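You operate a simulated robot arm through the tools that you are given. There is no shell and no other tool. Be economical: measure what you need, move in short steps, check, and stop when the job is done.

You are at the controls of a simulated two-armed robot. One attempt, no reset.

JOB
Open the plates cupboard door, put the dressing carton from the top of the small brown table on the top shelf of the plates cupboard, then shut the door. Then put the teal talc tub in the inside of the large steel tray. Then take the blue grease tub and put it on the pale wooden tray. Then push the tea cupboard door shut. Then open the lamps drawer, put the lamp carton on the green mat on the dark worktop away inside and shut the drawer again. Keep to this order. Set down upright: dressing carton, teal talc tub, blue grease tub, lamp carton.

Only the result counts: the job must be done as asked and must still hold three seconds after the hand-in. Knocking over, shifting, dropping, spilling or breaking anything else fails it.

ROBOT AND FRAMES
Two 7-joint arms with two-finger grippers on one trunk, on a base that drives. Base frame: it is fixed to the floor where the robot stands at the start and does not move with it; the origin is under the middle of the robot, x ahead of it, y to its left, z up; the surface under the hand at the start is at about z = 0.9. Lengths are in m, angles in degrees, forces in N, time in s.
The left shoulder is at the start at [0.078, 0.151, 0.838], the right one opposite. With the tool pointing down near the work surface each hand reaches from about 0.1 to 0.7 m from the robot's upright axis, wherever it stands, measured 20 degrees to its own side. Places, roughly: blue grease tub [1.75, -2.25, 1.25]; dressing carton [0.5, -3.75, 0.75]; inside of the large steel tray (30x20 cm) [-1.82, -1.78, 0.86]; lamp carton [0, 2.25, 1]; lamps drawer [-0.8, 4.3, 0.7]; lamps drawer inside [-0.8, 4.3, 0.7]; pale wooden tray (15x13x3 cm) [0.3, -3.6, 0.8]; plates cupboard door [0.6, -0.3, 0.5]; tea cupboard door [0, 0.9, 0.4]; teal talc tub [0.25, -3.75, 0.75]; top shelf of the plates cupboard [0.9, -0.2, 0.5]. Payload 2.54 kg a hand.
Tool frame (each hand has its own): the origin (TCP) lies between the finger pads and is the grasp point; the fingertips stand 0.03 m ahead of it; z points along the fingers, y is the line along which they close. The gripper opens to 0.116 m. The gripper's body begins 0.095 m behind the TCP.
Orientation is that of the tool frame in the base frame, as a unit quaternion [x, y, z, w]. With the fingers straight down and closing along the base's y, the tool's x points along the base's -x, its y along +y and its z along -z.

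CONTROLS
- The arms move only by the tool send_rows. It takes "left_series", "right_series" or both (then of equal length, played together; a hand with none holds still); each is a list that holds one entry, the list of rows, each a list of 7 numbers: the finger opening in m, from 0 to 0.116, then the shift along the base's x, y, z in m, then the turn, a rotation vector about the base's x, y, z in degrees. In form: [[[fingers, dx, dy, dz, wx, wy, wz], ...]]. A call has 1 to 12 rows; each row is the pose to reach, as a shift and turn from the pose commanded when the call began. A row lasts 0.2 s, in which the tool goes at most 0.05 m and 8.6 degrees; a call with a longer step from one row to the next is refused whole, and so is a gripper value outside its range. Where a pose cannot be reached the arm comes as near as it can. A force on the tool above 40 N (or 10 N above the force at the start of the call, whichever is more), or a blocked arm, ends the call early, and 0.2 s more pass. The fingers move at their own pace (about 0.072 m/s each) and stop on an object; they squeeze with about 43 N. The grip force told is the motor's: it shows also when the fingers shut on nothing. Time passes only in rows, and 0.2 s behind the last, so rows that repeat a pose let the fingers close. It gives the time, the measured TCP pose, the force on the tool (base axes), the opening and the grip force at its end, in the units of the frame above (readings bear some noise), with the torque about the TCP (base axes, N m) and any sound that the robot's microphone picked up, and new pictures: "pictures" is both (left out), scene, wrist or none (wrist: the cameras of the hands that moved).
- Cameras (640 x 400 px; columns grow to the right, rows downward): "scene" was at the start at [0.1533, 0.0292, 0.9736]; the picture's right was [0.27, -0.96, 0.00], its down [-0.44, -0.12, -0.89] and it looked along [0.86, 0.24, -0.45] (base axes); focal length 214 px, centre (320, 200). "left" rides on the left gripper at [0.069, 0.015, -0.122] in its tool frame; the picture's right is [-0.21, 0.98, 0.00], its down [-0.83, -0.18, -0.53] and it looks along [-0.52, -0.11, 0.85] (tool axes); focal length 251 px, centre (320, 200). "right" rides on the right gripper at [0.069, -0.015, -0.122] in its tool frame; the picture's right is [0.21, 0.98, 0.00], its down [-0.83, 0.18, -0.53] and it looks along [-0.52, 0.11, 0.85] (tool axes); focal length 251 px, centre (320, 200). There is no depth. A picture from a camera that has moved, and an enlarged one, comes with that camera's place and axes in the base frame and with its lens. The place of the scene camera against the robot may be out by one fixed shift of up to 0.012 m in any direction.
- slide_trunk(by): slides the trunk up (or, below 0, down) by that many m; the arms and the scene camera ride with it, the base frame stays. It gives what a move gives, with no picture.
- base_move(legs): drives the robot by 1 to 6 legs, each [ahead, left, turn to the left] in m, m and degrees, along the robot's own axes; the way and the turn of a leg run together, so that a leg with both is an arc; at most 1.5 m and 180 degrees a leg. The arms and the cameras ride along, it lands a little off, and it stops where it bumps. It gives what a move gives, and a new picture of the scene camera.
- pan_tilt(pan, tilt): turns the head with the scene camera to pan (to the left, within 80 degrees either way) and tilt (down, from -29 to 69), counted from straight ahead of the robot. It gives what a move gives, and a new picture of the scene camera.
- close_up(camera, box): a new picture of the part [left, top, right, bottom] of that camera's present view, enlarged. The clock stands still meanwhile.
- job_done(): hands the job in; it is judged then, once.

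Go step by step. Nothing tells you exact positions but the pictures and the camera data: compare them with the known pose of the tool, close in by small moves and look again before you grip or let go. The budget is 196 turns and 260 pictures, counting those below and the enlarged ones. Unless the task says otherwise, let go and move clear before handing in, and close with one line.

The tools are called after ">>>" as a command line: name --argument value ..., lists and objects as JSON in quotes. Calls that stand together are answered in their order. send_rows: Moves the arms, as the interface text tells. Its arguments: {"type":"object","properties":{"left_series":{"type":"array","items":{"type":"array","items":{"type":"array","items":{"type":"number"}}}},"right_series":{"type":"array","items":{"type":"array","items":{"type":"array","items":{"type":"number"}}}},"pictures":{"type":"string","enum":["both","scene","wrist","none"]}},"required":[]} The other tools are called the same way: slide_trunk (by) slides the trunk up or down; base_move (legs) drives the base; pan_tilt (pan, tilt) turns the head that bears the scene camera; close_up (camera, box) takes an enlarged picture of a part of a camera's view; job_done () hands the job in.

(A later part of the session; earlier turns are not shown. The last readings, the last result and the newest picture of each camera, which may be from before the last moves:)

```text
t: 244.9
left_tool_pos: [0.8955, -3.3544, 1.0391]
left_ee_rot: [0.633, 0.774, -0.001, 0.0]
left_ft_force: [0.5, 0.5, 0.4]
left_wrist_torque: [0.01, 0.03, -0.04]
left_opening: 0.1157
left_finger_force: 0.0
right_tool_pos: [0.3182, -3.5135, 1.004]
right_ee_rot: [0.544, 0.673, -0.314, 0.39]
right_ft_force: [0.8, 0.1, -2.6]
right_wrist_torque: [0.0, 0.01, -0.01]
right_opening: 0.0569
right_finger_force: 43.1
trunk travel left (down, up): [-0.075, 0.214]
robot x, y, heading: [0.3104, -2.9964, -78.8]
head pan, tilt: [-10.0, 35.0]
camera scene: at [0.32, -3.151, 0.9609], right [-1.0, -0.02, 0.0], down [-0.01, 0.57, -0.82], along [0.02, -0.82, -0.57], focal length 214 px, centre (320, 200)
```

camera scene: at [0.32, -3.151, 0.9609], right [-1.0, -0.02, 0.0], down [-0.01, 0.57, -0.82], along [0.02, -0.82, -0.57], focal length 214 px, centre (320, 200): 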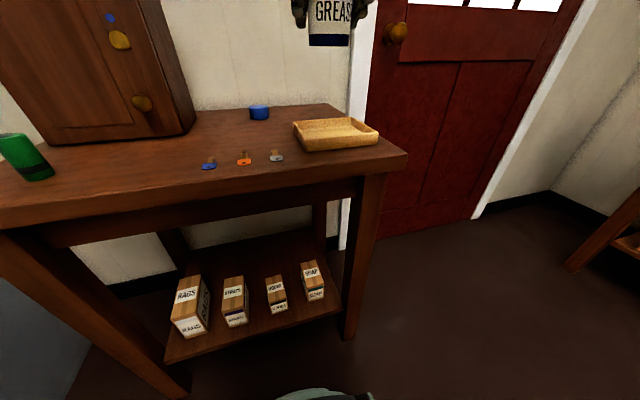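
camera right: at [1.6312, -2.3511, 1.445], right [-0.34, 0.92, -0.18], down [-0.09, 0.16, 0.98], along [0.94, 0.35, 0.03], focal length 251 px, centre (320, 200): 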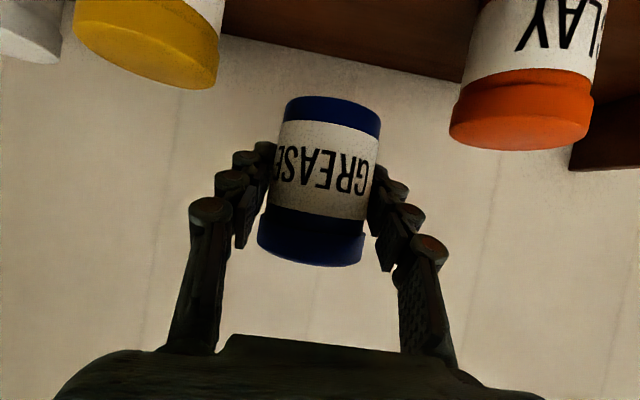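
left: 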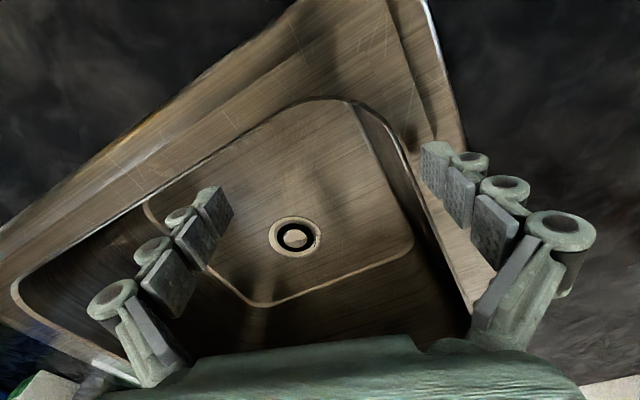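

The pale tray's centre is about [0.305,-3.62]. I move the tub over it and check with the wrist camera.

>>> send_rows --right_series '[[[0.03, -0.005, -0.035, -0.01, 0, 0, 0], [0.03, -0.01, -0.07, -0.025, 0, 0, 0], [0.03, -0.014, -0.1, -0.045, 0, 0, 0]]]' --pictures "both"

```text
t: 245.7
left_tool_pos: [0.8943, -3.3552, 1.0404]
left_ee_rot: [0.633, 0.774, 0.0, 0.001]
left_ft_force: [0.4, 0.3, -0.3]
left_wrist_torque: [-0.06, -0.01, 0.01]
left_opening: 0.1161
left_finger_force: 0.0
right_tool_pos: [0.3044, -3.6152, 0.957]
right_ee_rot: [0.544, 0.673, -0.314, 0.391]
right_ft_force: [0.1, -0.2, -1.7]
right_wrist_torque: [0.03, -0.02, -0.01]
right_opening: 0.0571
right_finger_force: 42.5
trunk travel left (down, up): [-0.075, 0.214]
robot x, y, heading: [0.3106, -2.9996, -78.6]
head pan, tilt: [-10.0, 35.0]
camera scene: at [0.32, -3.1511, 0.9608], right [-1.0, -0.02, 0.0], down [-0.01, 0.57, -0.82], along [0.02, -0.82, -0.57], focal length 214 px, centre (320, 200)
camera right: at [0.2599, -3.4798, 0.958], right [0.93, 0.31, -0.18], down [0.16, 0.09, 0.98], along [0.32, -0.95, 0.03], focal length 251 px, centre (320, 200)
```

scene: 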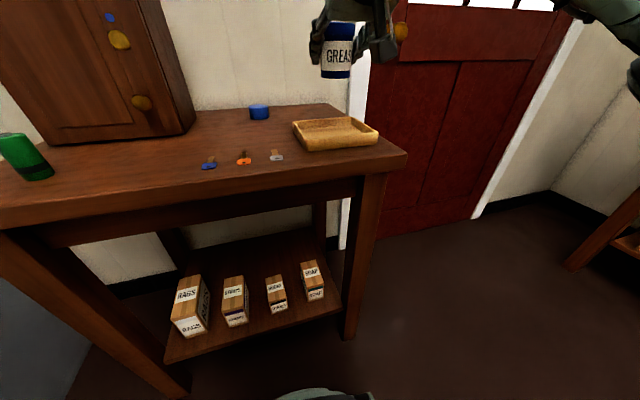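
right: 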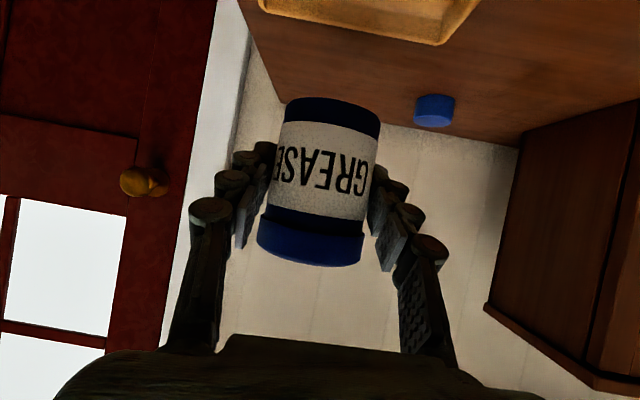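

>>> send_rows --right_series '[[[0.03, -0.002, 0.008, -0.03, 0, 0, 0], [0.03, -0.002, 0.008, -0.055, 0, 0, 0], [0.03, -0.002, 0.008, -0.075, 0, 0, 0], [0.03, -0.002, 0.008, -0.088, 0, 0, 0]]]' --pictures "both"

```text
t: 246.7
left_tool_pos: [0.8937, -3.3551, 1.0411]
left_ee_rot: [0.634, 0.774, 0.0, 0.001]
left_ft_force: [0.1, 0.1, 0.2]
left_wrist_torque: [0.0, 0.01, 0.02]
left_opening: 0.1159
left_finger_force: 0.1
right_tool_pos: [0.3039, -3.6073, 0.8698]
right_ee_rot: [0.544, 0.673, -0.313, 0.39]
right_ft_force: [0.1, -0.8, -2.7]
right_wrist_torque: [0.04, -0.01, 0.03]
right_opening: 0.0569
right_finger_force: 43.4
trunk travel left (down, up): [-0.075, 0.214]
robot x, y, heading: [0.3086, -3.0033, -78.5]
head pan, tilt: [-10.0, 35.0]
camera scene: at [0.32, -3.1511, 0.9608], right [-1.0, -0.02, 0.0], down [-0.01, 0.57, -0.82], along [0.02, -0.82, -0.57], focal length 214 px, centre (320, 200)
camera right: at [0.2595, -3.472, 0.8709], right [0.93, 0.31, -0.18], down [0.16, 0.09, 0.98], along [0.32, -0.95, 0.03], focal length 251 px, centre (320, 200)
```

scene: 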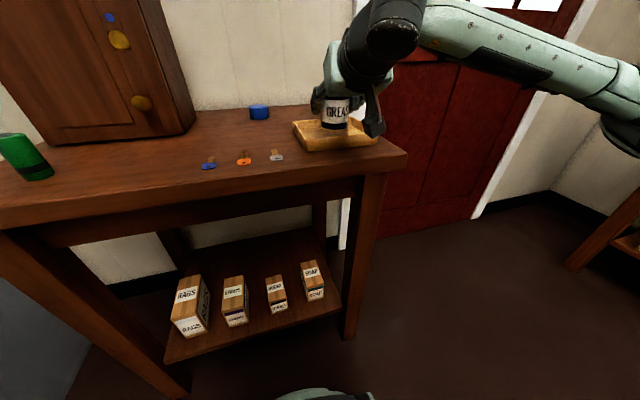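
right: 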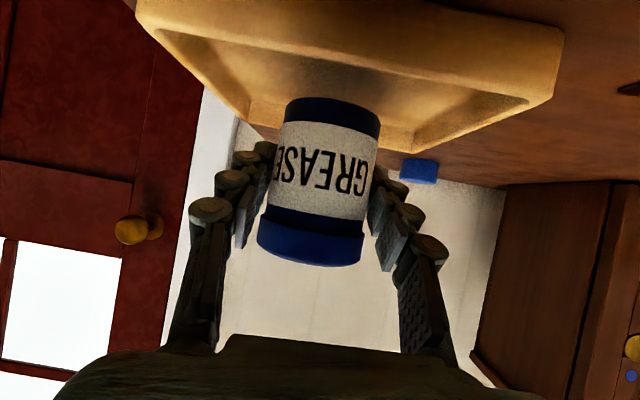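

>>> send_rows --right_series '[[[0.03, -0.003, 0.005, -0.006, 0, 0, 0], [0.03, -0.003, 0.005, -0.011, 0, 0, 0], [0.03, -0.003, 0.005, -0.016, 0, 0, 0]]]' --pictures "wrist"

```text
t: 247.5
left_tool_pos: [0.894, -3.3549, 1.0408]
left_ee_rot: [0.633, 0.774, 0.0, 0.001]
left_ft_force: [0.1, -0.1, -0.5]
left_wrist_torque: [0.01, 0.03, 0.02]
left_opening: 0.1158
left_finger_force: 0.0
right_tool_pos: [0.3022, -3.6017, 0.8552]
right_ee_rot: [0.544, 0.674, -0.313, 0.39]
right_ft_force: [1.2, 0.2, -2.6]
right_wrist_torque: [-0.01, -0.02, -0.01]
right_opening: 0.0572
right_finger_force: 43.2
trunk travel left (down, up): [-0.075, 0.214]
robot x, y, heading: [0.3055, -3.0001, -78.3]
head pan, tilt: [-10.0, 35.0]
camera right: at [0.2567, -3.4664, 0.856], right [0.93, 0.31, -0.18], down [0.16, 0.09, 0.98], along [0.32, -0.95, 0.03], focal length 251 px, centre (320, 200)
```

right: 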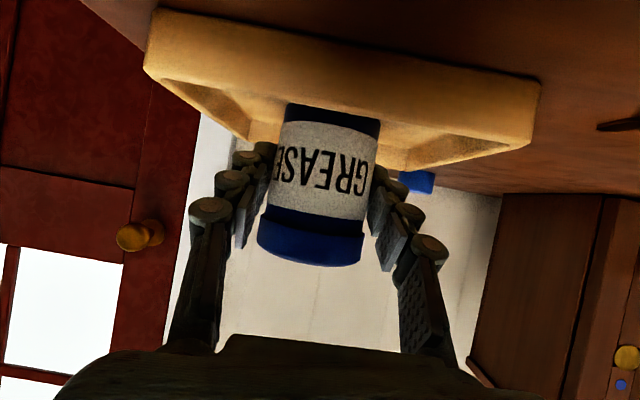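

>>> send_rows --right_series '[[[0.03, 0.004, 0.001, -0.004, 0, 0, 0], [0.03, 0.004, 0.001, -0.007, 0, 0, 0], [0.03, 0.004, 0.001, -0.01, 0, 0, 0]]]' --pictures "wrist"

```text
t: 248.3
left_tool_pos: [0.896, -3.3536, 1.0408]
left_ee_rot: [0.634, 0.774, -0.001, 0.001]
left_ft_force: [0.9, 0.8, -0.7]
left_wrist_torque: [-0.03, -0.01, 0.0]
left_opening: 0.1159
left_finger_force: 0.1
right_tool_pos: [0.3039, -3.5985, 0.8483]
right_ee_rot: [0.543, 0.672, -0.315, 0.394]
right_ft_force: [0.0, -1.4, 11.4]
right_wrist_torque: [0.15, 0.22, 0.02]
right_opening: 0.057
right_finger_force: 43.3
trunk travel left (down, up): [-0.075, 0.214]
robot x, y, heading: [0.3082, -3.001, -78.5]
head pan, tilt: [-10.0, 35.0]
camera right: at [0.2598, -3.4655, 0.8483], right [0.93, 0.31, -0.18], down [0.16, 0.09, 0.98], along [0.32, -0.95, 0.04], focal length 251 px, centre (320, 200)
```

right: 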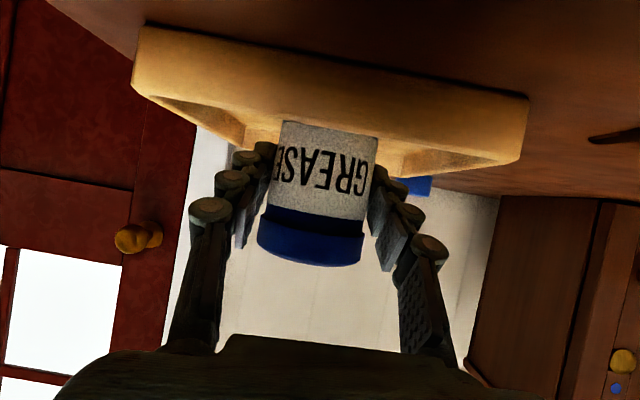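

Contact at the expected tray-floor height. I open just enough, and back out along the tool axis.

>>> send_rows --right_series '[[[0.085, 0, 0, 0.001, 0, 0, 0], [0.085, 0, 0, 0.001, 0, 0, 0], [0.085, -0.006, 0.028, 0.02, 0, 0, 0], [0.085, -0.012, 0.056, 0.042, 0, 0, 0], [0.085, -0.018, 0.084, 0.07, 0, 0, 0], [0.085, -0.024, 0.11, 0.1, 0, 0, 0], [0.085, -0.024, 0.11, 0.14, 0, 0, 0]]]' --pictures "both"

```text
t: 249.9
left_tool_pos: [0.895, -3.3543, 1.0396]
left_ee_rot: [0.633, 0.774, 0.0, 0.001]
left_ft_force: [0.1, 1.5, -0.2]
left_wrist_torque: [-0.03, 0.03, 0.0]
left_opening: 0.116
left_finger_force: 0.0
right_tool_pos: [0.2811, -3.4901, 0.9844]
right_ee_rot: [0.545, 0.673, -0.313, 0.39]
right_ft_force: [0.1, -0.2, -0.8]
right_wrist_torque: [-0.03, 0.0, 0.01]
right_opening: 0.0853
right_finger_force: 0.1
trunk travel left (down, up): [-0.075, 0.214]
robot x, y, heading: [0.3058, -3.0013, -78.8]
head pan, tilt: [-10.0, 35.0]
camera scene: at [0.32, -3.1508, 0.9608], right [-1.0, -0.02, 0.0], down [-0.01, 0.57, -0.82], along [0.02, -0.82, -0.57], focal length 214 px, centre (320, 200)
camera right: at [0.237, -3.3547, 0.9851], right [0.93, 0.31, -0.18], down [0.16, 0.09, 0.98], along [0.32, -0.95, 0.03], focal length 251 px, centre (320, 200)
```

scene: 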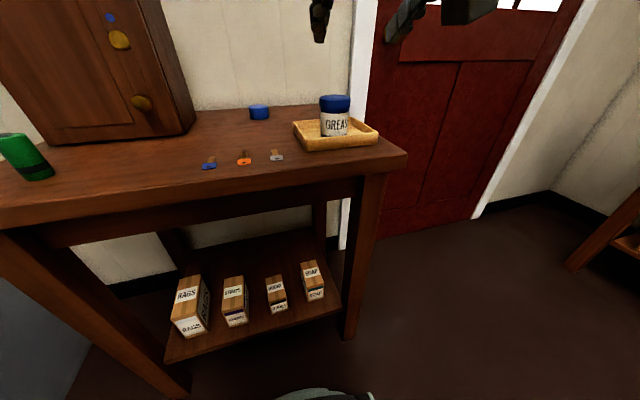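
right: 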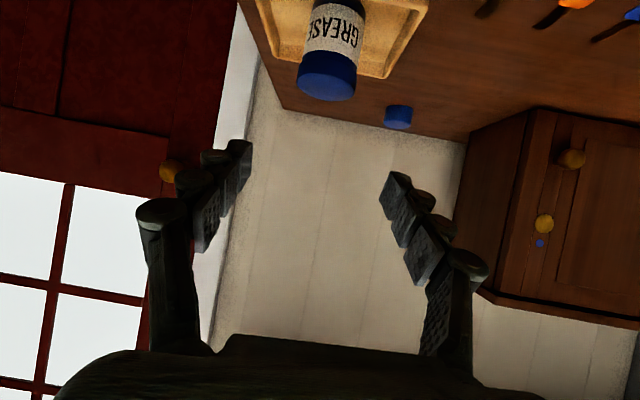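

The grease tub stands upright on the pale tray. Next is the tea cupboard door; I drive back toward the sink counter, keeping clear of it.

>>> base_move --legs '[[-0.5, 0, 0], [0, 0, 180], [1.2, 0.27, 0], [1.15, 0.27, 0]]'

>>> pan_tilt --pan -45 --tilt 30

>>> pan_tilt --pan 10 --tilt 25

```text
t: 271.9
left_tool_pos: [-1.4299, 0.0104, 1.0399]
left_ee_rot: [0.779, -0.627, -0.002, 0.0]
left_ft_force: [-0.5, -0.4, 0.4]
left_wrist_torque: [-0.04, 0.01, -0.03]
left_opening: 0.1161
left_finger_force: 0.0
right_tool_pos: [-0.8191, 0.1557, 0.9843]
right_ee_rot: [0.678, -0.538, -0.393, -0.31]
right_ft_force: [-0.2, -0.7, -0.2]
right_wrist_torque: [-0.02, 0.02, 0.01]
right_opening: 0.085
right_finger_force: 0.1
trunk travel left (down, up): [-0.075, 0.214]
robot x, y, heading: [-0.8394, -0.3315, 102.3]
head pan, tilt: [-10.0, 35.0]
camera scene: at [-0.8584, -0.1748, 0.9608], right [1.0, 0.04, 0.0], down [0.02, -0.57, -0.82], along [-0.03, 0.82, -0.57], focal length 214 px, centre (320, 200)
```

scene: 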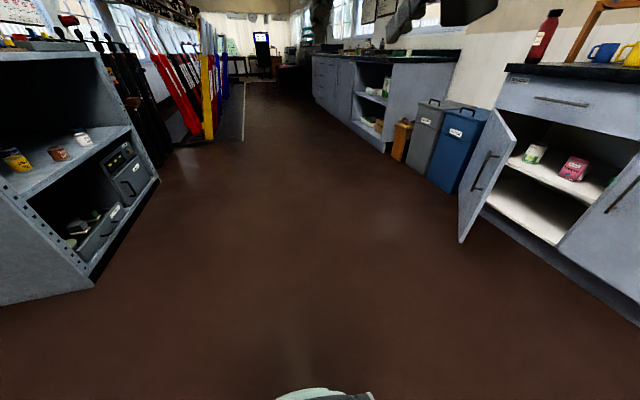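

```text
t: 272.9
left_tool_pos: [-1.4302, 0.0093, 1.0412]
left_ee_rot: [0.779, -0.627, -0.001, 0.0]
left_ft_force: [-0.4, -1.0, -0.7]
left_wrist_torque: [-0.02, -0.01, 0.03]
left_opening: 0.1162
left_finger_force: 0.1
right_tool_pos: [-0.8195, 0.1545, 0.9838]
right_ee_rot: [0.678, -0.538, -0.393, -0.31]
right_ft_force: [-0.1, 0.8, 0.4]
right_wrist_torque: [0.01, -0.04, 0.0]
right_opening: 0.0849
right_finger_force: 0.0
trunk travel left (down, up): [-0.075, 0.214]
robot x, y, heading: [-0.8358, -0.333, 102.1]
head pan, tilt: [-45.0, 30.0]
camera scene: at [-0.806, -0.1866, 0.9686], right [0.84, -0.54, 0.0], down [-0.27, -0.42, -0.87], along [0.47, 0.73, -0.5], focal length 214 px, centre (320, 200)
```

scene: 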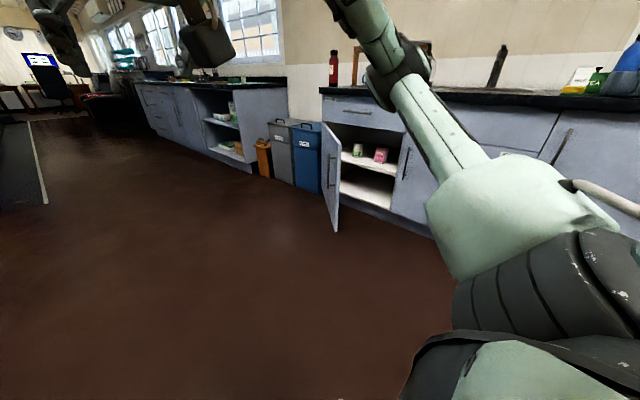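

```text
t: 274.1
left_tool_pos: [-1.4291, 0.0097, 1.041]
left_ee_rot: [0.779, -0.627, 0.0, -0.001]
left_ft_force: [0.4, 0.5, -0.7]
left_wrist_torque: [-0.03, -0.02, 0.0]
left_opening: 0.1161
left_finger_force: 0.0
right_tool_pos: [-0.8202, 0.1548, 0.9836]
right_ee_rot: [0.677, -0.539, -0.392, -0.311]
right_ft_force: [-0.2, -0.1, 0.0]
right_wrist_torque: [0.01, 0.01, 0.02]
right_opening: 0.085
right_finger_force: 0.0
trunk travel left (down, up): [-0.075, 0.214]
robot x, y, heading: [-0.8403, -0.338, 102.3]
head pan, tilt: [10.0, 25.0]
camera scene: at [-0.8897, -0.1775, 0.9766], right [0.93, 0.38, 0.0], down [0.16, -0.39, -0.91], along [-0.34, 0.84, -0.42], focal length 214 px, centre (320, 200)
```

scene: 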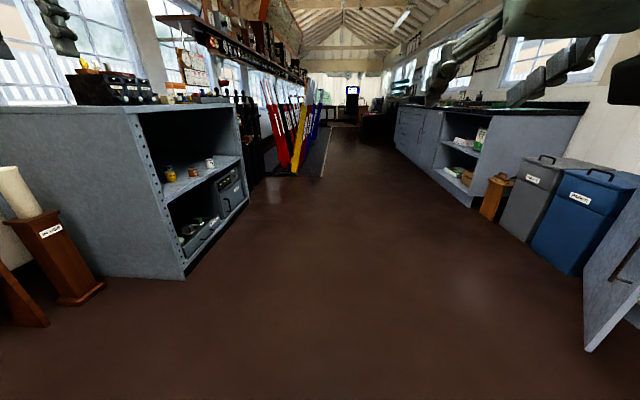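

The tea door is hinged on its left with the handle on its outer face, tip near [-0.11,0.68]. I drive further and turn to face it.

>>> base_move --legs '[[0.85, -0.1, 0], [0, 0, -75]]'

>>> pan_tilt --pan -10 --tilt 30

```text
t: 282.0
left_tool_pos: [-0.7344, 1.1698, 1.0405]
left_ee_rot: [-0.229, 0.974, 0.0, 0.001]
left_ft_force: [-0.7, -0.8, -0.8]
left_wrist_torque: [-0.03, 0.0, 0.02]
left_opening: 0.1161
left_finger_force: 0.0
right_tool_pos: [-0.4457, 0.6145, 0.9849]
right_ee_rot: [-0.203, 0.842, 0.118, 0.486]
right_ft_force: [0.1, 0.3, -0.9]
right_wrist_torque: [0.01, 0.0, 0.02]
right_opening: 0.0851
right_finger_force: 0.0
trunk travel left (down, up): [-0.075, 0.214]
robot x, y, heading: [-0.9242, 0.5117, 26.4]
head pan, tilt: [10.0, 25.0]
camera scene: at [-0.7915, 0.6016, 0.9766], right [0.59, -0.81, 0.0], down [-0.34, -0.25, -0.91], along [0.73, 0.54, -0.42], focal length 214 px, centre (320, 200)
```

scene: 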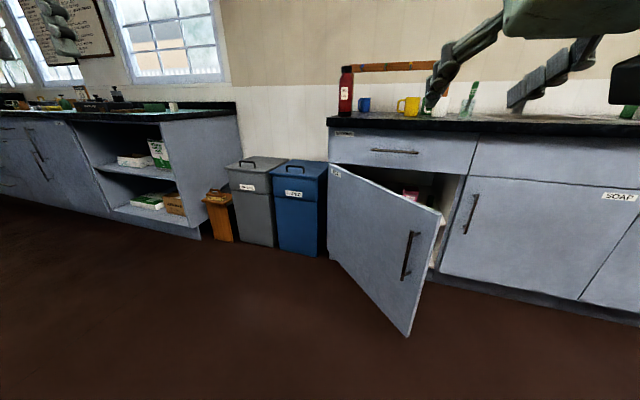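

```text
t: 282.9
left_tool_pos: [-0.733, 1.1701, 1.0417]
left_ee_rot: [-0.228, 0.974, 0.0, 0.001]
left_ft_force: [0.1, -0.4, 0.3]
left_wrist_torque: [0.01, 0.01, 0.01]
left_opening: 0.1158
left_finger_force: 0.0
right_tool_pos: [-0.4442, 0.6129, 0.9843]
right_ee_rot: [-0.203, 0.841, 0.12, 0.486]
right_ft_force: [1.2, -0.2, 0.0]
right_wrist_torque: [0.01, 0.01, 0.0]
right_opening: 0.0848
right_finger_force: 0.0
trunk travel left (down, up): [-0.075, 0.214]
robot x, y, heading: [-0.9227, 0.5143, 26.4]
head pan, tilt: [-10.0, 30.0]
camera scene: at [-0.7789, 0.5726, 0.9687], right [0.28, -0.96, 0.0], down [-0.48, -0.14, -0.87], along [0.83, 0.24, -0.5], focal length 214 px, centre (320, 200)
```

scene: 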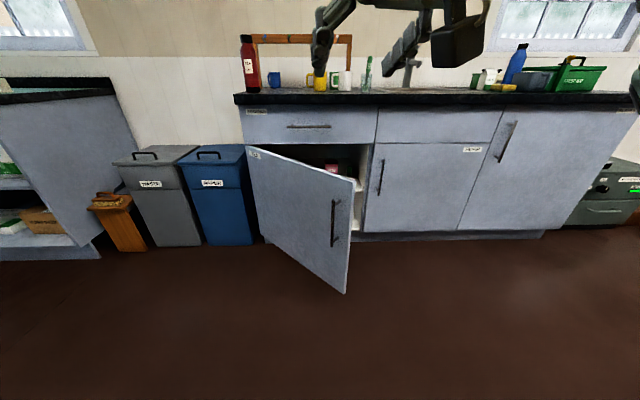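

The tea door is about 42° open (tip ≈[-0.12,0.645], top z≈0.67, hinge ≈[0.10,1.19]). I lower the closed right hand to z 0.5 and line up to push its face inward.

>>> send_rows --right_series '[[[0.04, 0.011, 0.005, -0.044, 0, 0, 0], [0.0, 0.022, 0.01, -0.088, 0, 0, 0], [0, 0.033, 0.016, -0.132, 0, 0, 0], [0, 0.044, 0.021, -0.176, 0, 0, 0], [0, 0.055, 0.026, -0.22, 0, 0, 0], [0, 0.066, 0.032, -0.264, 0, 0, 0], [0, 0.077, 0.037, -0.308, 0, 0, 0], [0, 0.088, 0.042, -0.352, 0, 0, 0], [0, 0.1, 0.048, -0.396, 0, 0, 0], [0, 0.115, 0.056, -0.436, 0, 0, 0], [0, 0.13, 0.064, -0.47, 0, 0, 0]]]' --pictures "none"

>>> base_move --legs '[[0, 0, -11], [0.19, 0.16, 0]]'

```text
t: 285.3
left_tool_pos: [-0.7333, 1.1702, 1.0403]
left_ee_rot: [-0.228, 0.974, 0.0, 0.001]
left_ft_force: [-0.1, 0.4, 0.3]
left_wrist_torque: [0.04, 0.04, 0.0]
left_opening: 0.1161
left_finger_force: 0.0
right_tool_pos: [-0.3199, 0.6982, 0.5295]
right_ee_rot: [-0.199, 0.845, 0.111, 0.483]
right_ft_force: [0.6, -0.3, -0.2]
right_wrist_torque: [-0.01, 0.0, 0.02]
right_opening: 0.0002
right_finger_force: 28.9
right hand out of reach, approached as far as the arm can: row 10, 11
trunk travel left (down, up): [-0.075, 0.214]
robot x, y, heading: [-0.9222, 0.5133, 26.0]
head pan, tilt: [-10.0, 30.0]
```

```text
t: 288.2
left_tool_pos: [-0.4782, 1.3249, 1.0409]
left_ee_rot: [-0.136, 0.991, 0.0, 0.001]
left_ft_force: [0.4, 0.6, -0.1]
left_wrist_torque: [0.0, -0.01, -0.01]
left_opening: 0.1159
left_finger_force: 0.0
right_tool_pos: [-0.1602, 0.7852, 0.5291]
right_ee_rot: [-0.119, 0.861, 0.065, 0.491]
right_ft_force: [0.2, 0.2, -0.5]
right_wrist_torque: [0.03, 0.02, 0.02]
right_opening: 0.0
right_finger_force: 28.7
trunk travel left (down, up): [-0.075, 0.214]
robot x, y, heading: [-0.7885, 0.7143, 15.5]
head pan, tilt: [-10.0, 30.0]
camera scene: at [-0.6353, 0.7462, 0.9686], right [0.1, -1.0, 0.0], down [-0.5, -0.05, -0.87], along [0.86, 0.08, -0.5], focal length 214 px, centre (320, 200)
```

scene: 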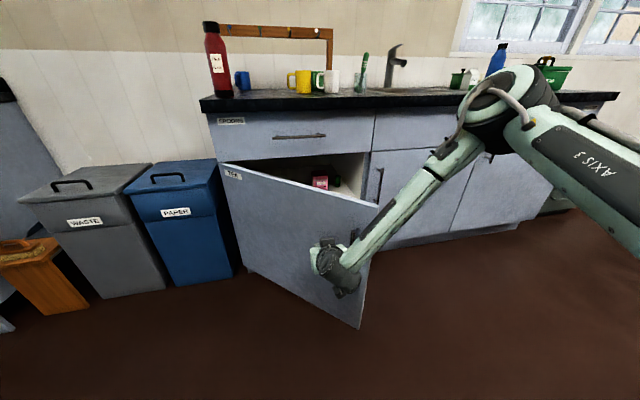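

>>> base_move --legs '[[0.3, -0.04, 0]]'

```text
t: 290.3
left_tool_pos: [-0.167, 1.3687, 1.0406]
left_ee_rot: [-0.134, 0.991, 0.0, 0.003]
left_ft_force: [0.7, -0.4, 0.5]
left_wrist_torque: [-0.01, 0.02, 0.01]
left_opening: 0.1161
left_finger_force: 0.2
right_tool_pos: [0.1484, 0.827, 0.5312]
right_ee_rot: [-0.117, 0.861, 0.063, 0.491]
right_ft_force: [0.3, 0.2, -0.1]
right_wrist_torque: [-0.02, 0.02, 0.0]
right_opening: 0.0
right_finger_force: 28.4
trunk travel left (down, up): [-0.075, 0.214]
robot x, y, heading: [-0.4793, 0.759, 15.4]
head pan, tilt: [-10.0, 30.0]
camera scene: at [-0.3268, 0.7899, 0.9686], right [0.09, -1.0, 0.0], down [-0.5, -0.05, -0.87], along [0.86, 0.08, -0.5], focal length 214 px, centre (320, 200)
```

scene: 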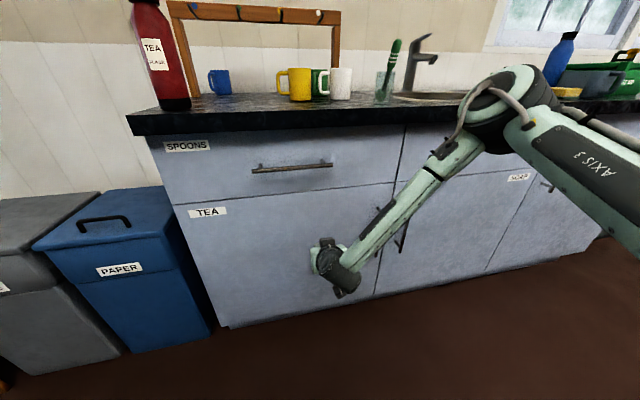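

The tea door swung shut. I press it once more gently to make sure.

>>> send_rows --right_series '[[[0, 0.015, 0.004, 0, 0, 0, 0], [0, 0.03, 0.008, 0, 0, 0, 0], [0, 0.045, 0.012, 0, 0, 0, 0], [0, 0.06, 0.016, 0, 0, 0, 0], [0, 0.075, 0.02, 0, 0, 0, 0], [0, 0.09, 0.024, 0, 0, 0, 0], [0, 0.105, 0.028, 0, 0, 0, 0]]]' --pictures "scene"

```text
t: 291.2
left_tool_pos: [-0.1672, 1.3686, 1.039]
left_ee_rot: [-0.134, 0.991, 0.0, 0.001]
left_ft_force: [0.0, -0.5, 0.3]
left_wrist_torque: [-0.01, 0.02, 0.0]
left_opening: 0.1159
left_finger_force: 0.1
right_tool_pos: [0.1942, 0.8406, 0.5263]
right_ee_rot: [-0.119, 0.863, 0.064, 0.486]
right_ft_force: [-8.7, -3.5, 4.5]
right_wrist_torque: [0.02, -0.11, 0.03]
right_opening: 0.0
right_finger_force: 28.5
trunk travel left (down, up): [-0.075, 0.214]
robot x, y, heading: [-0.482, 0.7599, 15.3]
head pan, tilt: [-10.0, 30.0]
stopped in row 4 (right hand): the force on the tool passed its limit at 63 N (the readings are from after the stop); the commanded pose is now the measured one
camera scene: at [-0.3274, 0.7895, 0.9687], right [0.09, -1.0, 0.0], down [-0.5, -0.05, -0.87], along [0.86, 0.08, -0.5], focal length 214 px, centre (320, 200)
```

scene: 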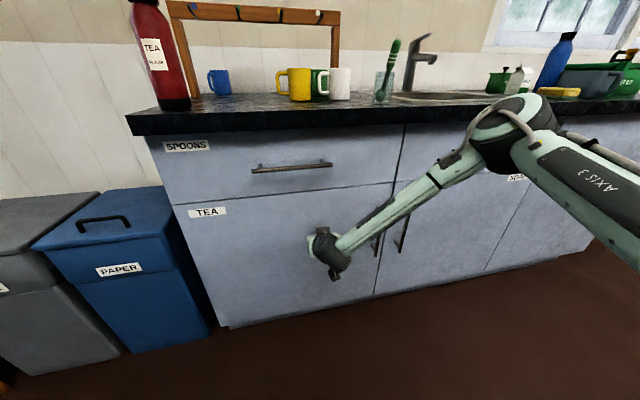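

The tea door is shut. I retract the arm, back off, turn up the corridor and look toward the dark worktop and the lamps drawer.

>>> send_rows --right_series '[[[0, -0.04, -0.011, 0, 0, 0, 0], [0, -0.08, -0.022, 0.02, 0, 0, 0], [0, -0.11, -0.03, 0.055, 0, 0, 0], [0, -0.13, -0.035, 0.1, 0, 0, 0], [0.0, -0.14, -0.037, 0.145, 0, 0, 0], [0.03, -0.15, -0.04, 0.19, 0, 0, 0], [0.06, -0.16, -0.043, 0.235, 0, 0, 0], [0.09, -0.17, -0.046, 0.28, 0, 0, 0], [0.116, -0.18, -0.048, 0.325, 0, 0, 0], [0.116, -0.19, -0.05, 0.37, 0, 0, 0], [0.116, -0.19, -0.05, 0.415, 0, 0, 0], [0.116, -0.19, -0.05, 0.46, 0, 0, 0]]]' --left_series '[[[0.116, 0.01, -0.02, 0, 0, 0, 0], [0.116, 0.02, -0.04, 0, 0, 0, 0], [0.116, 0.03, -0.06, 0, 0, 0, 0], [0.116, 0.03, -0.08, 0, 0, 0, 0], [0.116, 0.03, -0.1, 0, 0, 0, 0], [0.116, 0.03, -0.12, 0, 0, 0, 0], [0.116, 0.03, -0.14, 0, 0, 0, 0], [0.116, 0.03, -0.16, 0, 0, 0, 0], [0.116, 0.03, -0.18, 0, 0, 0, 0], [0.116, 0.03, -0.2, 0, 0, 0, 0], [0.116, 0.03, -0.2, 0, 0, 0, 0], [0.116, 0.03, -0.2, 0, 0, 0, 0]]]' --pictures "none"

>>> base_move --legs '[[-0.4, 0, 0], [0, 0, 87], [0.9, 0, 0]]'

>>> pan_tilt --pan -30 --tilt 20

```text
t: 293.8
left_tool_pos: [-0.1375, 1.1683, 1.0418]
left_ee_rot: [-0.133, 0.991, 0.001, 0.0]
left_ft_force: [0.3, 0.0, 1.0]
left_wrist_torque: [0.02, 0.04, 0.01]
left_opening: 0.1159
left_finger_force: 0.1
right_tool_pos: [0.0035, 0.7916, 0.9854]
right_ee_rot: [-0.12, 0.864, 0.064, 0.485]
right_ft_force: [0.2, 0.3, -0.5]
right_wrist_torque: [0.0, 0.01, -0.02]
right_opening: 0.1159
right_finger_force: 0.0
trunk travel left (down, up): [-0.075, 0.214]
robot x, y, heading: [-0.4814, 0.7598, 15.1]
head pan, tilt: [-10.0, 30.0]
```

```text
t: 304.6
left_tool_pos: [-1.4733, 1.8867, 1.0399]
left_ee_rot: [0.784, -0.621, -0.001, 0.0]
left_ft_force: [-0.3, 0.0, -0.5]
left_wrist_torque: [-0.03, 0.01, -0.04]
left_opening: 0.116
left_finger_force: 0.0
right_tool_pos: [-1.0899, 2.0133, 0.9846]
right_ee_rot: [0.685, -0.539, -0.384, -0.305]
right_ft_force: [-0.6, -0.6, -0.3]
right_wrist_torque: [-0.01, 0.01, 0.02]
right_opening: 0.1159
right_finger_force: 0.1
trunk travel left (down, up): [-0.075, 0.214]
robot x, y, heading: [-1.0798, 1.5294, 103.2]
head pan, tilt: [-10.0, 30.0]
camera scene: at [-1.0993, 1.6899, 0.9686], right [1.0, 0.06, 0.0], down [0.03, -0.5, -0.87], along [-0.05, 0.86, -0.5], focal length 214 px, centre (320, 200)
```

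scene: 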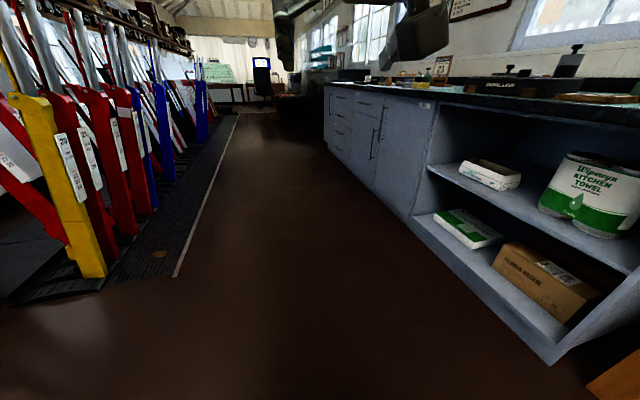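

```text
t: 305.4
left_tool_pos: [-1.4725, 1.8854, 1.041]
left_ee_rot: [0.784, -0.621, -0.001, -0.001]
left_ft_force: [-0.5, 0.2, -0.7]
left_wrist_torque: [-0.02, 0.04, 0.02]
left_opening: 0.1159
left_finger_force: 0.0
right_tool_pos: [-1.0903, 2.0139, 0.9839]
right_ee_rot: [0.685, -0.539, -0.384, -0.305]
right_ft_force: [0.3, -0.1, 0.5]
right_wrist_torque: [0.0, 0.01, -0.03]
right_opening: 0.116
right_finger_force: 0.2
trunk travel left (down, up): [-0.075, 0.214]
robot x, y, heading: [-1.075, 1.5297, 103.1]
head pan, tilt: [-30.0, 20.0]
camera scene: at [-1.0674, 1.6887, 0.9847], right [0.96, -0.29, 0.0], down [-0.1, -0.33, -0.94], along [0.27, 0.9, -0.34], focal length 214 px, centre (320, 200)
```

scene: 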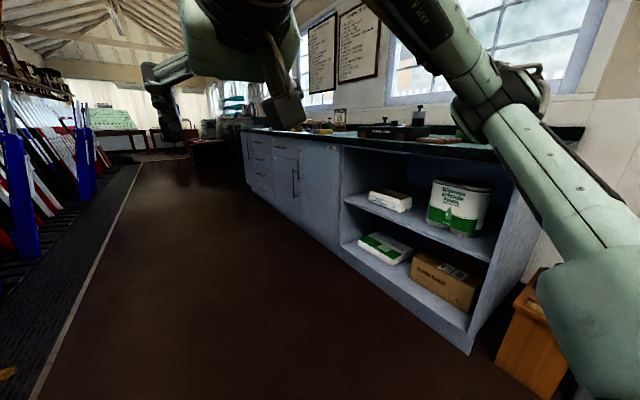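

>>> base_move --legs '[[1.3, -0.05, 0]]'

>>> pan_tilt --pan -55 --tilt 25

>>> pan_tilt --pan -10 --tilt 25

```text
t: 311.8
left_tool_pos: [-1.7223, 3.1373, 1.0408]
left_ee_rot: [0.786, -0.618, -0.001, -0.001]
left_ft_force: [0.0, 0.1, -1.0]
left_wrist_torque: [0.01, -0.01, -0.01]
left_opening: 0.1164
left_finger_force: 0.1
right_tool_pos: [-1.341, 3.2676, 0.9847]
right_ee_rot: [0.687, -0.537, -0.384, -0.304]
right_ft_force: [0.3, -0.2, 0.0]
right_wrist_torque: [0.01, -0.03, 0.0]
right_opening: 0.1161
right_finger_force: 0.1
trunk travel left (down, up): [-0.075, 0.214]
robot x, y, heading: [-1.3202, 2.7814, 103.6]
head pan, tilt: [-30.0, 20.0]
camera scene: at [-1.3159, 2.9425, 0.9847], right [0.96, -0.28, 0.0], down [-0.1, -0.33, -0.94], along [0.27, 0.9, -0.34], focal length 214 px, centre (320, 200)
```

scene: 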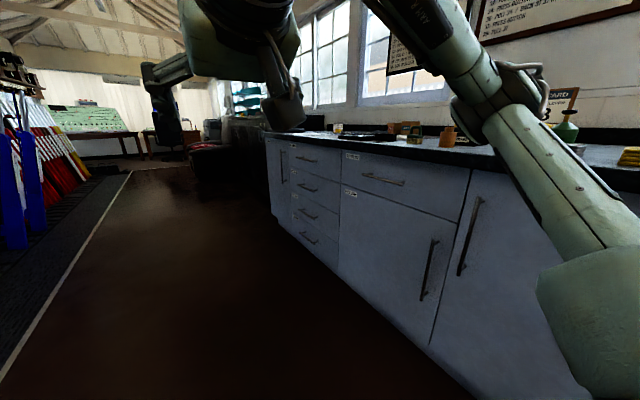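

```text
t: 312.7
left_tool_pos: [-1.7232, 3.1382, 1.041]
left_ee_rot: [0.787, -0.617, -0.001, -0.001]
left_ft_force: [-0.1, 1.2, -0.3]
left_wrist_torque: [0.02, 0.0, -0.03]
left_opening: 0.1159
left_finger_force: 0.1
right_tool_pos: [-1.3415, 3.267, 0.9849]
right_ee_rot: [0.687, -0.536, -0.385, -0.304]
right_ft_force: [-0.6, 0.2, 0.1]
right_wrist_torque: [0.02, -0.01, 0.0]
right_opening: 0.116
right_finger_force: 0.0
trunk travel left (down, up): [-0.075, 0.214]
robot x, y, heading: [-1.3247, 2.7814, 103.7]
head pan, tilt: [-55.0, 25.0]
camera scene: at [-1.2813, 2.9223, 0.9766], right [0.75, -0.66, 0.0], down [-0.28, -0.32, -0.91], along [0.6, 0.68, -0.42], focal length 214 px, centre (320, 200)
```

scene: 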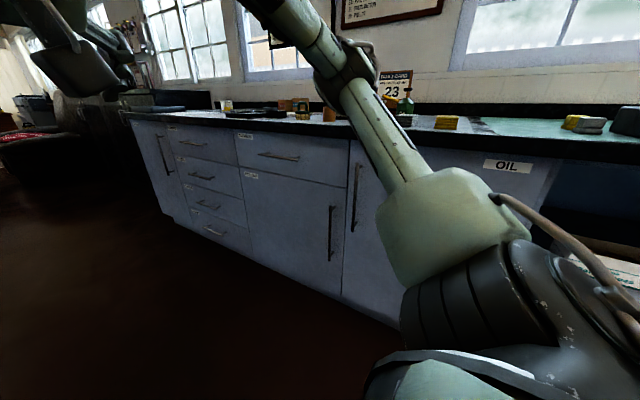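

```text
t: 313.8
left_tool_pos: [-1.7222, 3.137, 1.0399]
left_ee_rot: [0.786, -0.618, 0.0, 0.0]
left_ft_force: [1.2, 0.0, 0.8]
left_wrist_torque: [-0.02, -0.01, -0.01]
left_opening: 0.1162
left_finger_force: 0.0
right_tool_pos: [-1.3402, 3.2667, 0.9839]
right_ee_rot: [0.687, -0.536, -0.385, -0.304]
right_ft_force: [-0.1, 0.5, 1.0]
right_wrist_torque: [0.03, 0.0, -0.01]
right_opening: 0.1159
right_finger_force: 0.0
trunk travel left (down, up): [-0.075, 0.214]
robot x, y, heading: [-1.3244, 2.7844, 103.6]
head pan, tilt: [-10.0, 25.0]
camera scene: at [-1.3479, 2.9451, 0.9766], right [1.0, 0.06, 0.0], down [0.03, -0.42, -0.91], along [-0.06, 0.9, -0.42], focal length 214 px, centre (320, 200)
```

scene: 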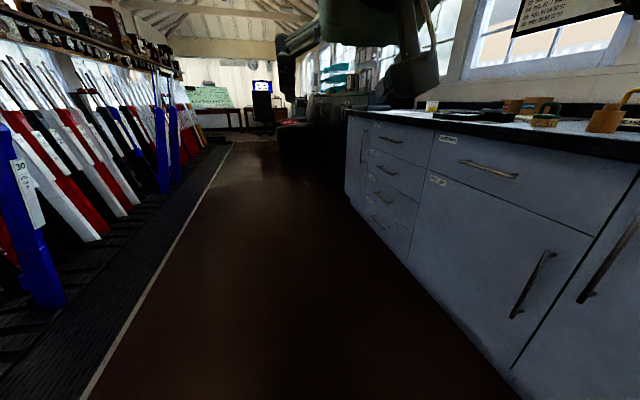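

>>> base_move --legs '[[1.1, -0.1, 0], [0, 0, -88]]'

>>> pan_tilt --pan 0 --tilt 30

```text
t: 323.3
left_tool_pos: [-1.1516, 4.28, 1.041]
left_ee_rot: [-0.138, 0.99, 0.0, 0.0]
left_ft_force: [-0.3, 0.6, 0.0]
left_wrist_torque: [0.0, 0.01, -0.03]
left_opening: 0.1161
left_finger_force: 0.1
right_tool_pos: [-1.0067, 3.9044, 0.9855]
right_ee_rot: [-0.124, 0.863, 0.067, 0.485]
right_ft_force: [0.0, -0.2, 0.4]
right_wrist_torque: [0.01, 0.01, -0.01]
right_opening: 0.1161
right_finger_force: 0.2
trunk travel left (down, up): [-0.075, 0.214]
robot x, y, heading: [-1.4881, 3.8661, 16.1]
head pan, tilt: [-10.0, 25.0]
camera scene: at [-1.3359, 3.8998, 0.9766], right [0.1, -0.99, 0.0], down [-0.42, -0.04, -0.91], along [0.9, 0.09, -0.42], focal length 214 px, centre (320, 200)
```

scene: 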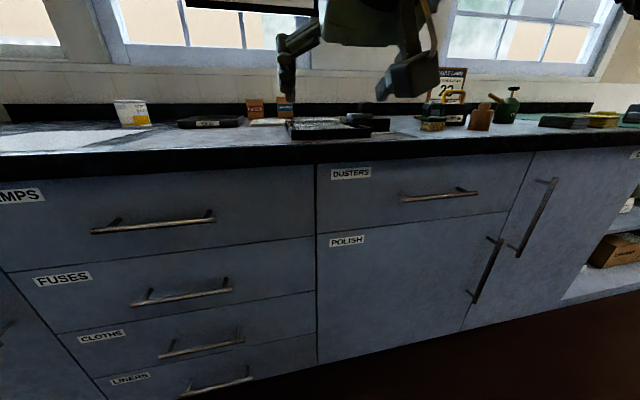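

```text
t: 324.0
left_tool_pos: [-1.1522, 4.2813, 1.0421]
left_ee_rot: [-0.139, 0.99, 0.0, 0.0]
left_ft_force: [0.4, 1.1, -0.4]
left_wrist_torque: [-0.03, 0.0, -0.04]
left_opening: 0.116
left_finger_force: 0.1
right_tool_pos: [-1.0064, 3.9052, 0.9838]
right_ee_rot: [-0.124, 0.862, 0.066, 0.486]
right_ft_force: [-0.8, 0.0, 0.1]
right_wrist_torque: [-0.02, -0.02, -0.01]
right_opening: 0.1161
right_finger_force: 0.1
trunk travel left (down, up): [-0.075, 0.214]
robot x, y, heading: [-1.4903, 3.865, 16.1]
head pan, tilt: [0.0, 30.0]
camera scene: at [-1.3406, 3.9151, 0.9687], right [0.27, -0.96, 0.0], down [-0.48, -0.14, -0.87], along [0.83, 0.24, -0.5], focal length 214 px, centre (320, 200)
```

scene: 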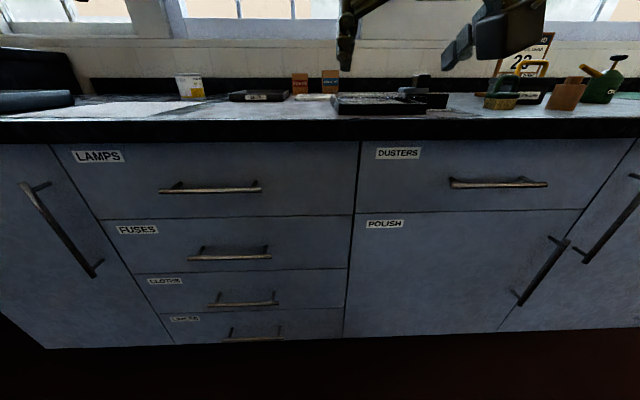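

The LAMPS drawer is the top one at the left, with a horizontal bar handle. I shift the base left to get it in front of the right arm (and a baseline for triangulation).

>>> base_move --legs '[[0, 0.35, 0]]'

>>> close_up --camera "right" --box '[0, 0, 640, 400]'

```text
t: 327.9
left_tool_pos: [-1.2472, 4.6168, 1.0414]
left_ee_rot: [-0.139, 0.99, 0.0, 0.001]
left_ft_force: [0.3, -0.2, 0.5]
left_wrist_torque: [0.0, -0.02, -0.02]
left_opening: 0.1162
left_finger_force: 0.0
right_tool_pos: [-1.1028, 4.2424, 0.9836]
right_ee_rot: [-0.123, 0.863, 0.066, 0.486]
right_ft_force: [0.0, -0.1, -1.2]
right_wrist_torque: [0.02, 0.03, 0.0]
right_opening: 0.1159
right_finger_force: 0.0
trunk travel left (down, up): [-0.075, 0.214]
robot x, y, heading: [-1.5849, 4.2084, 15.9]
head pan, tilt: [0.0, 30.0]
camera scene: at [-1.4368, 4.2519, 0.9687], right [0.27, -0.96, 0.0], down [-0.48, -0.14, -0.87], along [0.83, 0.24, -0.5], focal length 214 px, centre (320, 200)
```

scene: 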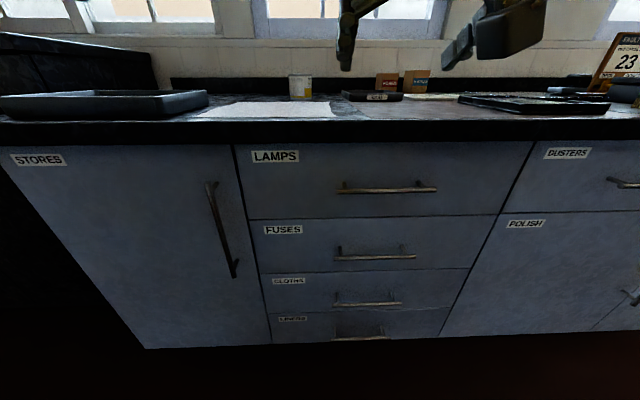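

```text
1.00 times, centred on (320, 200) of right (not enlarged: the box is as wide or as high as the picture)
camera zoom: at [-1.2329, 4.1885, 0.9887], right [-0.38, 0.91, -0.19], down [-0.08, 0.17, 0.98], along [0.92, 0.39, 0.01], focal length 251 px, centre (320, 200)
```

zoom: 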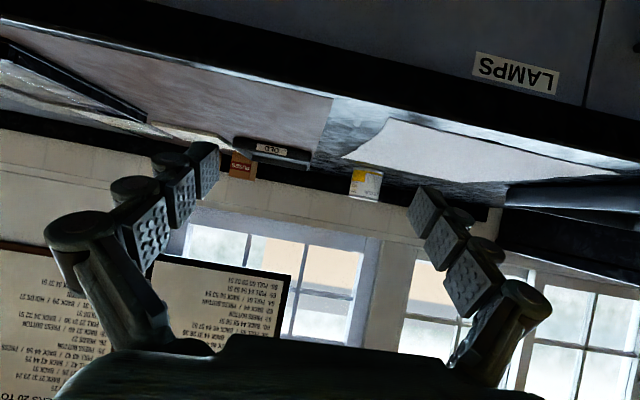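

Handle centre triangulates to about [-1.036,4.228,0.773], running at 18°. I back up a little, lower the hand to handle height and level it.

>>> base_move --legs '[[-0.18, 0, 2]]'

>>> send_rows --right_series '[[[0.116, 0, 0, -0.03, 2.3, -7.2, 0], [0.116, 0, 0, -0.06, 4.6, -14.3, 0], [0.116, 0, 0, -0.09, 7, -21.5, 0], [0.116, 0, 0, -0.12, 9.3, -28.5, 0], [0.09, 0, 0, -0.165, 9.3, -28.5, 0], [0.07, 0, 0, -0.21, 9.3, -28.5, 0]]]' --pictures "none"

```text
t: 329.5
left_tool_pos: [-1.4393, 4.5749, 1.0418]
left_ee_rot: [-0.157, 0.988, 0.0, 0.002]
left_ft_force: [-0.4, 0.0, 0.1]
left_wrist_torque: [0.0, 0.01, 0.04]
left_opening: 0.1159
left_finger_force: 0.2
right_tool_pos: [-1.2803, 4.2044, 0.9851]
right_ee_rot: [-0.139, 0.861, 0.075, 0.484]
right_ft_force: [0.4, 0.5, 0.7]
right_wrist_torque: [0.01, 0.0, 0.01]
right_opening: 0.116
right_finger_force: 0.0
trunk travel left (down, up): [-0.075, 0.214]
robot x, y, heading: [-1.7665, 4.1528, 18.0]
head pan, tilt: [0.0, 30.0]
camera scene: at [-1.6154, 4.2035, 0.9687], right [0.31, -0.95, 0.0], down [-0.48, -0.15, -0.87], along [0.82, 0.27, -0.5], focal length 214 px, centre (320, 200)
```

scene: 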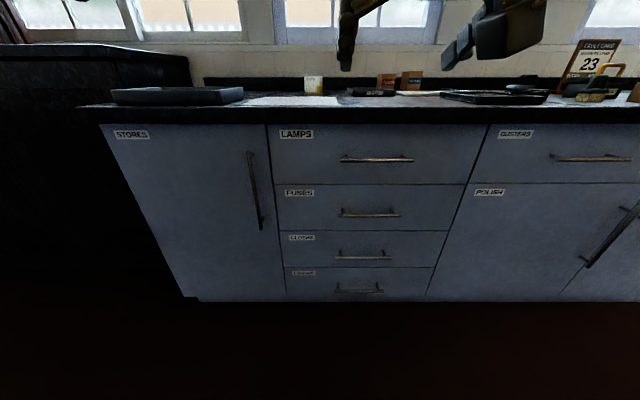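

```text
t: 330.9
left_tool_pos: [-1.4387, 4.5751, 1.0404]
left_ee_rot: [-0.156, 0.988, 0.0, 0.0]
left_ft_force: [0.5, -1.1, -0.7]
left_wrist_torque: [-0.01, 0.0, -0.03]
left_opening: 0.1159
left_finger_force: 0.1
right_tool_pos: [-1.2582, 4.2379, 0.7593]
right_ee_rot: [-0.114, 0.705, 0.108, 0.692]
right_ft_force: [-0.2, -0.2, 0.5]
right_wrist_torque: [0.01, 0.02, 0.03]
right_opening: 0.0698
right_finger_force: 0.0
right hand out of reach, approached as far as the arm can: row 3, 4, 5, 6
trunk travel left (down, up): [-0.075, 0.214]
robot x, y, heading: [-1.763, 4.1493, 18.2]
head pan, tilt: [0.0, 30.0]
```

>>> send_rows --right_series '[[[0.07, 0.011, -0.004, 0.001, 7.8, 2.5, 0], [0.07, 0.022, -0.008, 0.002, 15.6, 5.1, 0], [0.07, 0.033, -0.012, 0.003, 23.4, 7.6, 0], [0.07, 0.044, -0.016, 0.005, 31.2, 10.1, 0], [0.07, 0.055, -0.02, 0.007, 39, 12.7, 0], [0.07, 0.066, -0.024, 0.009, 46.8, 15.2, 0], [0.07, 0.077, -0.028, 0.011, 54.6, 17.7, 0], [0.07, 0.088, -0.032, 0.012, 62.4, 20.3, 0], [0.07, 0.1, -0.036, 0.013, 70.2, 22.8, 0], [0.07, 0.11, -0.04, 0.014, 78, 25.3, 0], [0.07, 0.117, -0.041, 0.014, 85.6, 27.8, 0]]]' --pictures "both"

```text
t: 333.3
left_tool_pos: [-1.4386, 4.5758, 1.0398]
left_ee_rot: [-0.157, 0.988, 0.001, 0.001]
left_ft_force: [0.0, 0.1, 0.7]
left_wrist_torque: [0.03, -0.03, 0.01]
left_opening: 0.1162
left_finger_force: 0.2
right_tool_pos: [-1.1714, 4.2397, 0.8015]
right_ee_rot: [0.417, 0.577, 0.568, 0.412]
right_ft_force: [-0.8, 0.2, -1.0]
right_wrist_torque: [0.01, -0.01, -0.03]
right_opening: 0.0698
right_finger_force: 0.1
right hand out of reach, approached as far as the arm can: row 4, 5, 6, 7, 8, 9, 10, 11
trunk travel left (down, up): [-0.075, 0.214]
robot x, y, heading: [-1.7641, 4.1513, 17.8]
head pan, tilt: [0.0, 30.0]
camera scene: at [-1.6152, 4.2034, 0.9686], right [0.31, -0.95, 0.0], down [-0.48, -0.15, -0.87], along [0.82, 0.27, -0.5], focal length 214 px, centre (320, 200)
camera right: at [-1.3074, 4.2675, 0.7875], right [-0.06, 0.21, 0.98], down [-0.25, -0.95, 0.19], along [0.97, -0.23, 0.11], focal length 251 px, centre (320, 200)
```

scene: 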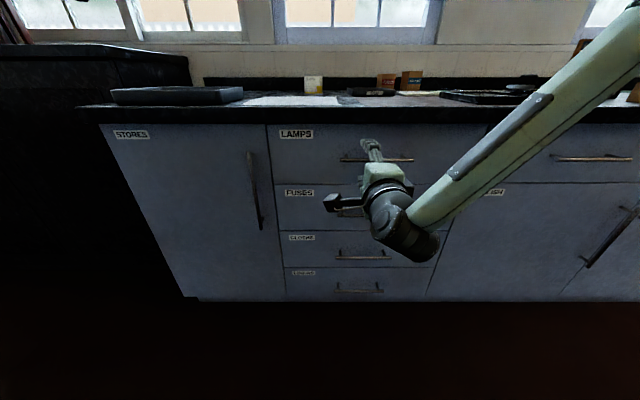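
right: 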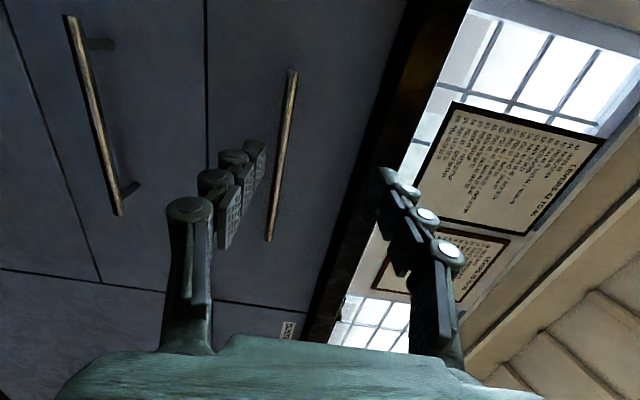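

The hand is rolled with fingers closing vertically; the bar is at z≈0.768. I approach partway and verify.

>>> send_rows --right_series '[[[0.07, 0.022, -0.003, -0.011, 0, 0, 0], [0.07, 0.044, -0.006, -0.022, 0, 0, 0], [0.07, 0.066, -0.01, -0.033, 0, 0, 0]]]' --pictures "wrist"

```text
t: 334.1
left_tool_pos: [-1.4385, 4.5753, 1.0415]
left_ee_rot: [-0.156, 0.988, 0.0, 0.001]
left_ft_force: [-0.2, -1.1, -0.5]
left_wrist_torque: [0.0, 0.0, -0.01]
left_opening: 0.116
left_finger_force: 0.0
right_tool_pos: [-1.1299, 4.2701, 0.7951]
right_ee_rot: [0.416, 0.577, 0.569, 0.414]
right_ft_force: [0.5, -0.2, 0.5]
right_wrist_torque: [0.01, 0.01, 0.0]
right_opening: 0.0701
right_finger_force: 0.0
right hand out of reach, approached as far as the arm can: row 1, 2, 3
trunk travel left (down, up): [-0.075, 0.214]
robot x, y, heading: [-1.764, 4.1501, 17.8]
head pan, tilt: [0.0, 30.0]
camera right: at [-1.2676, 4.2973, 0.7817], right [-0.06, 0.21, 0.98], down [-0.25, -0.95, 0.19], along [0.97, -0.23, 0.11], focal length 251 px, centre (320, 200)
```

right: 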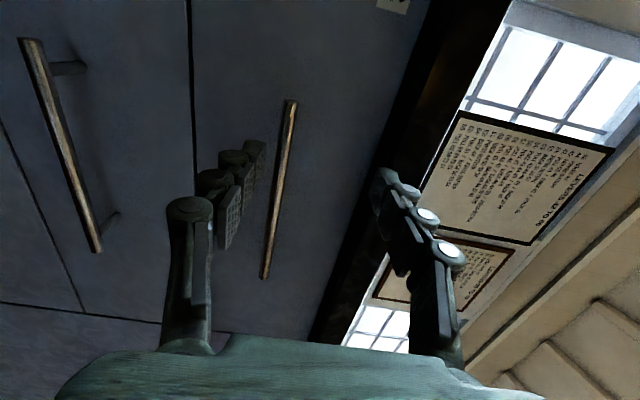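

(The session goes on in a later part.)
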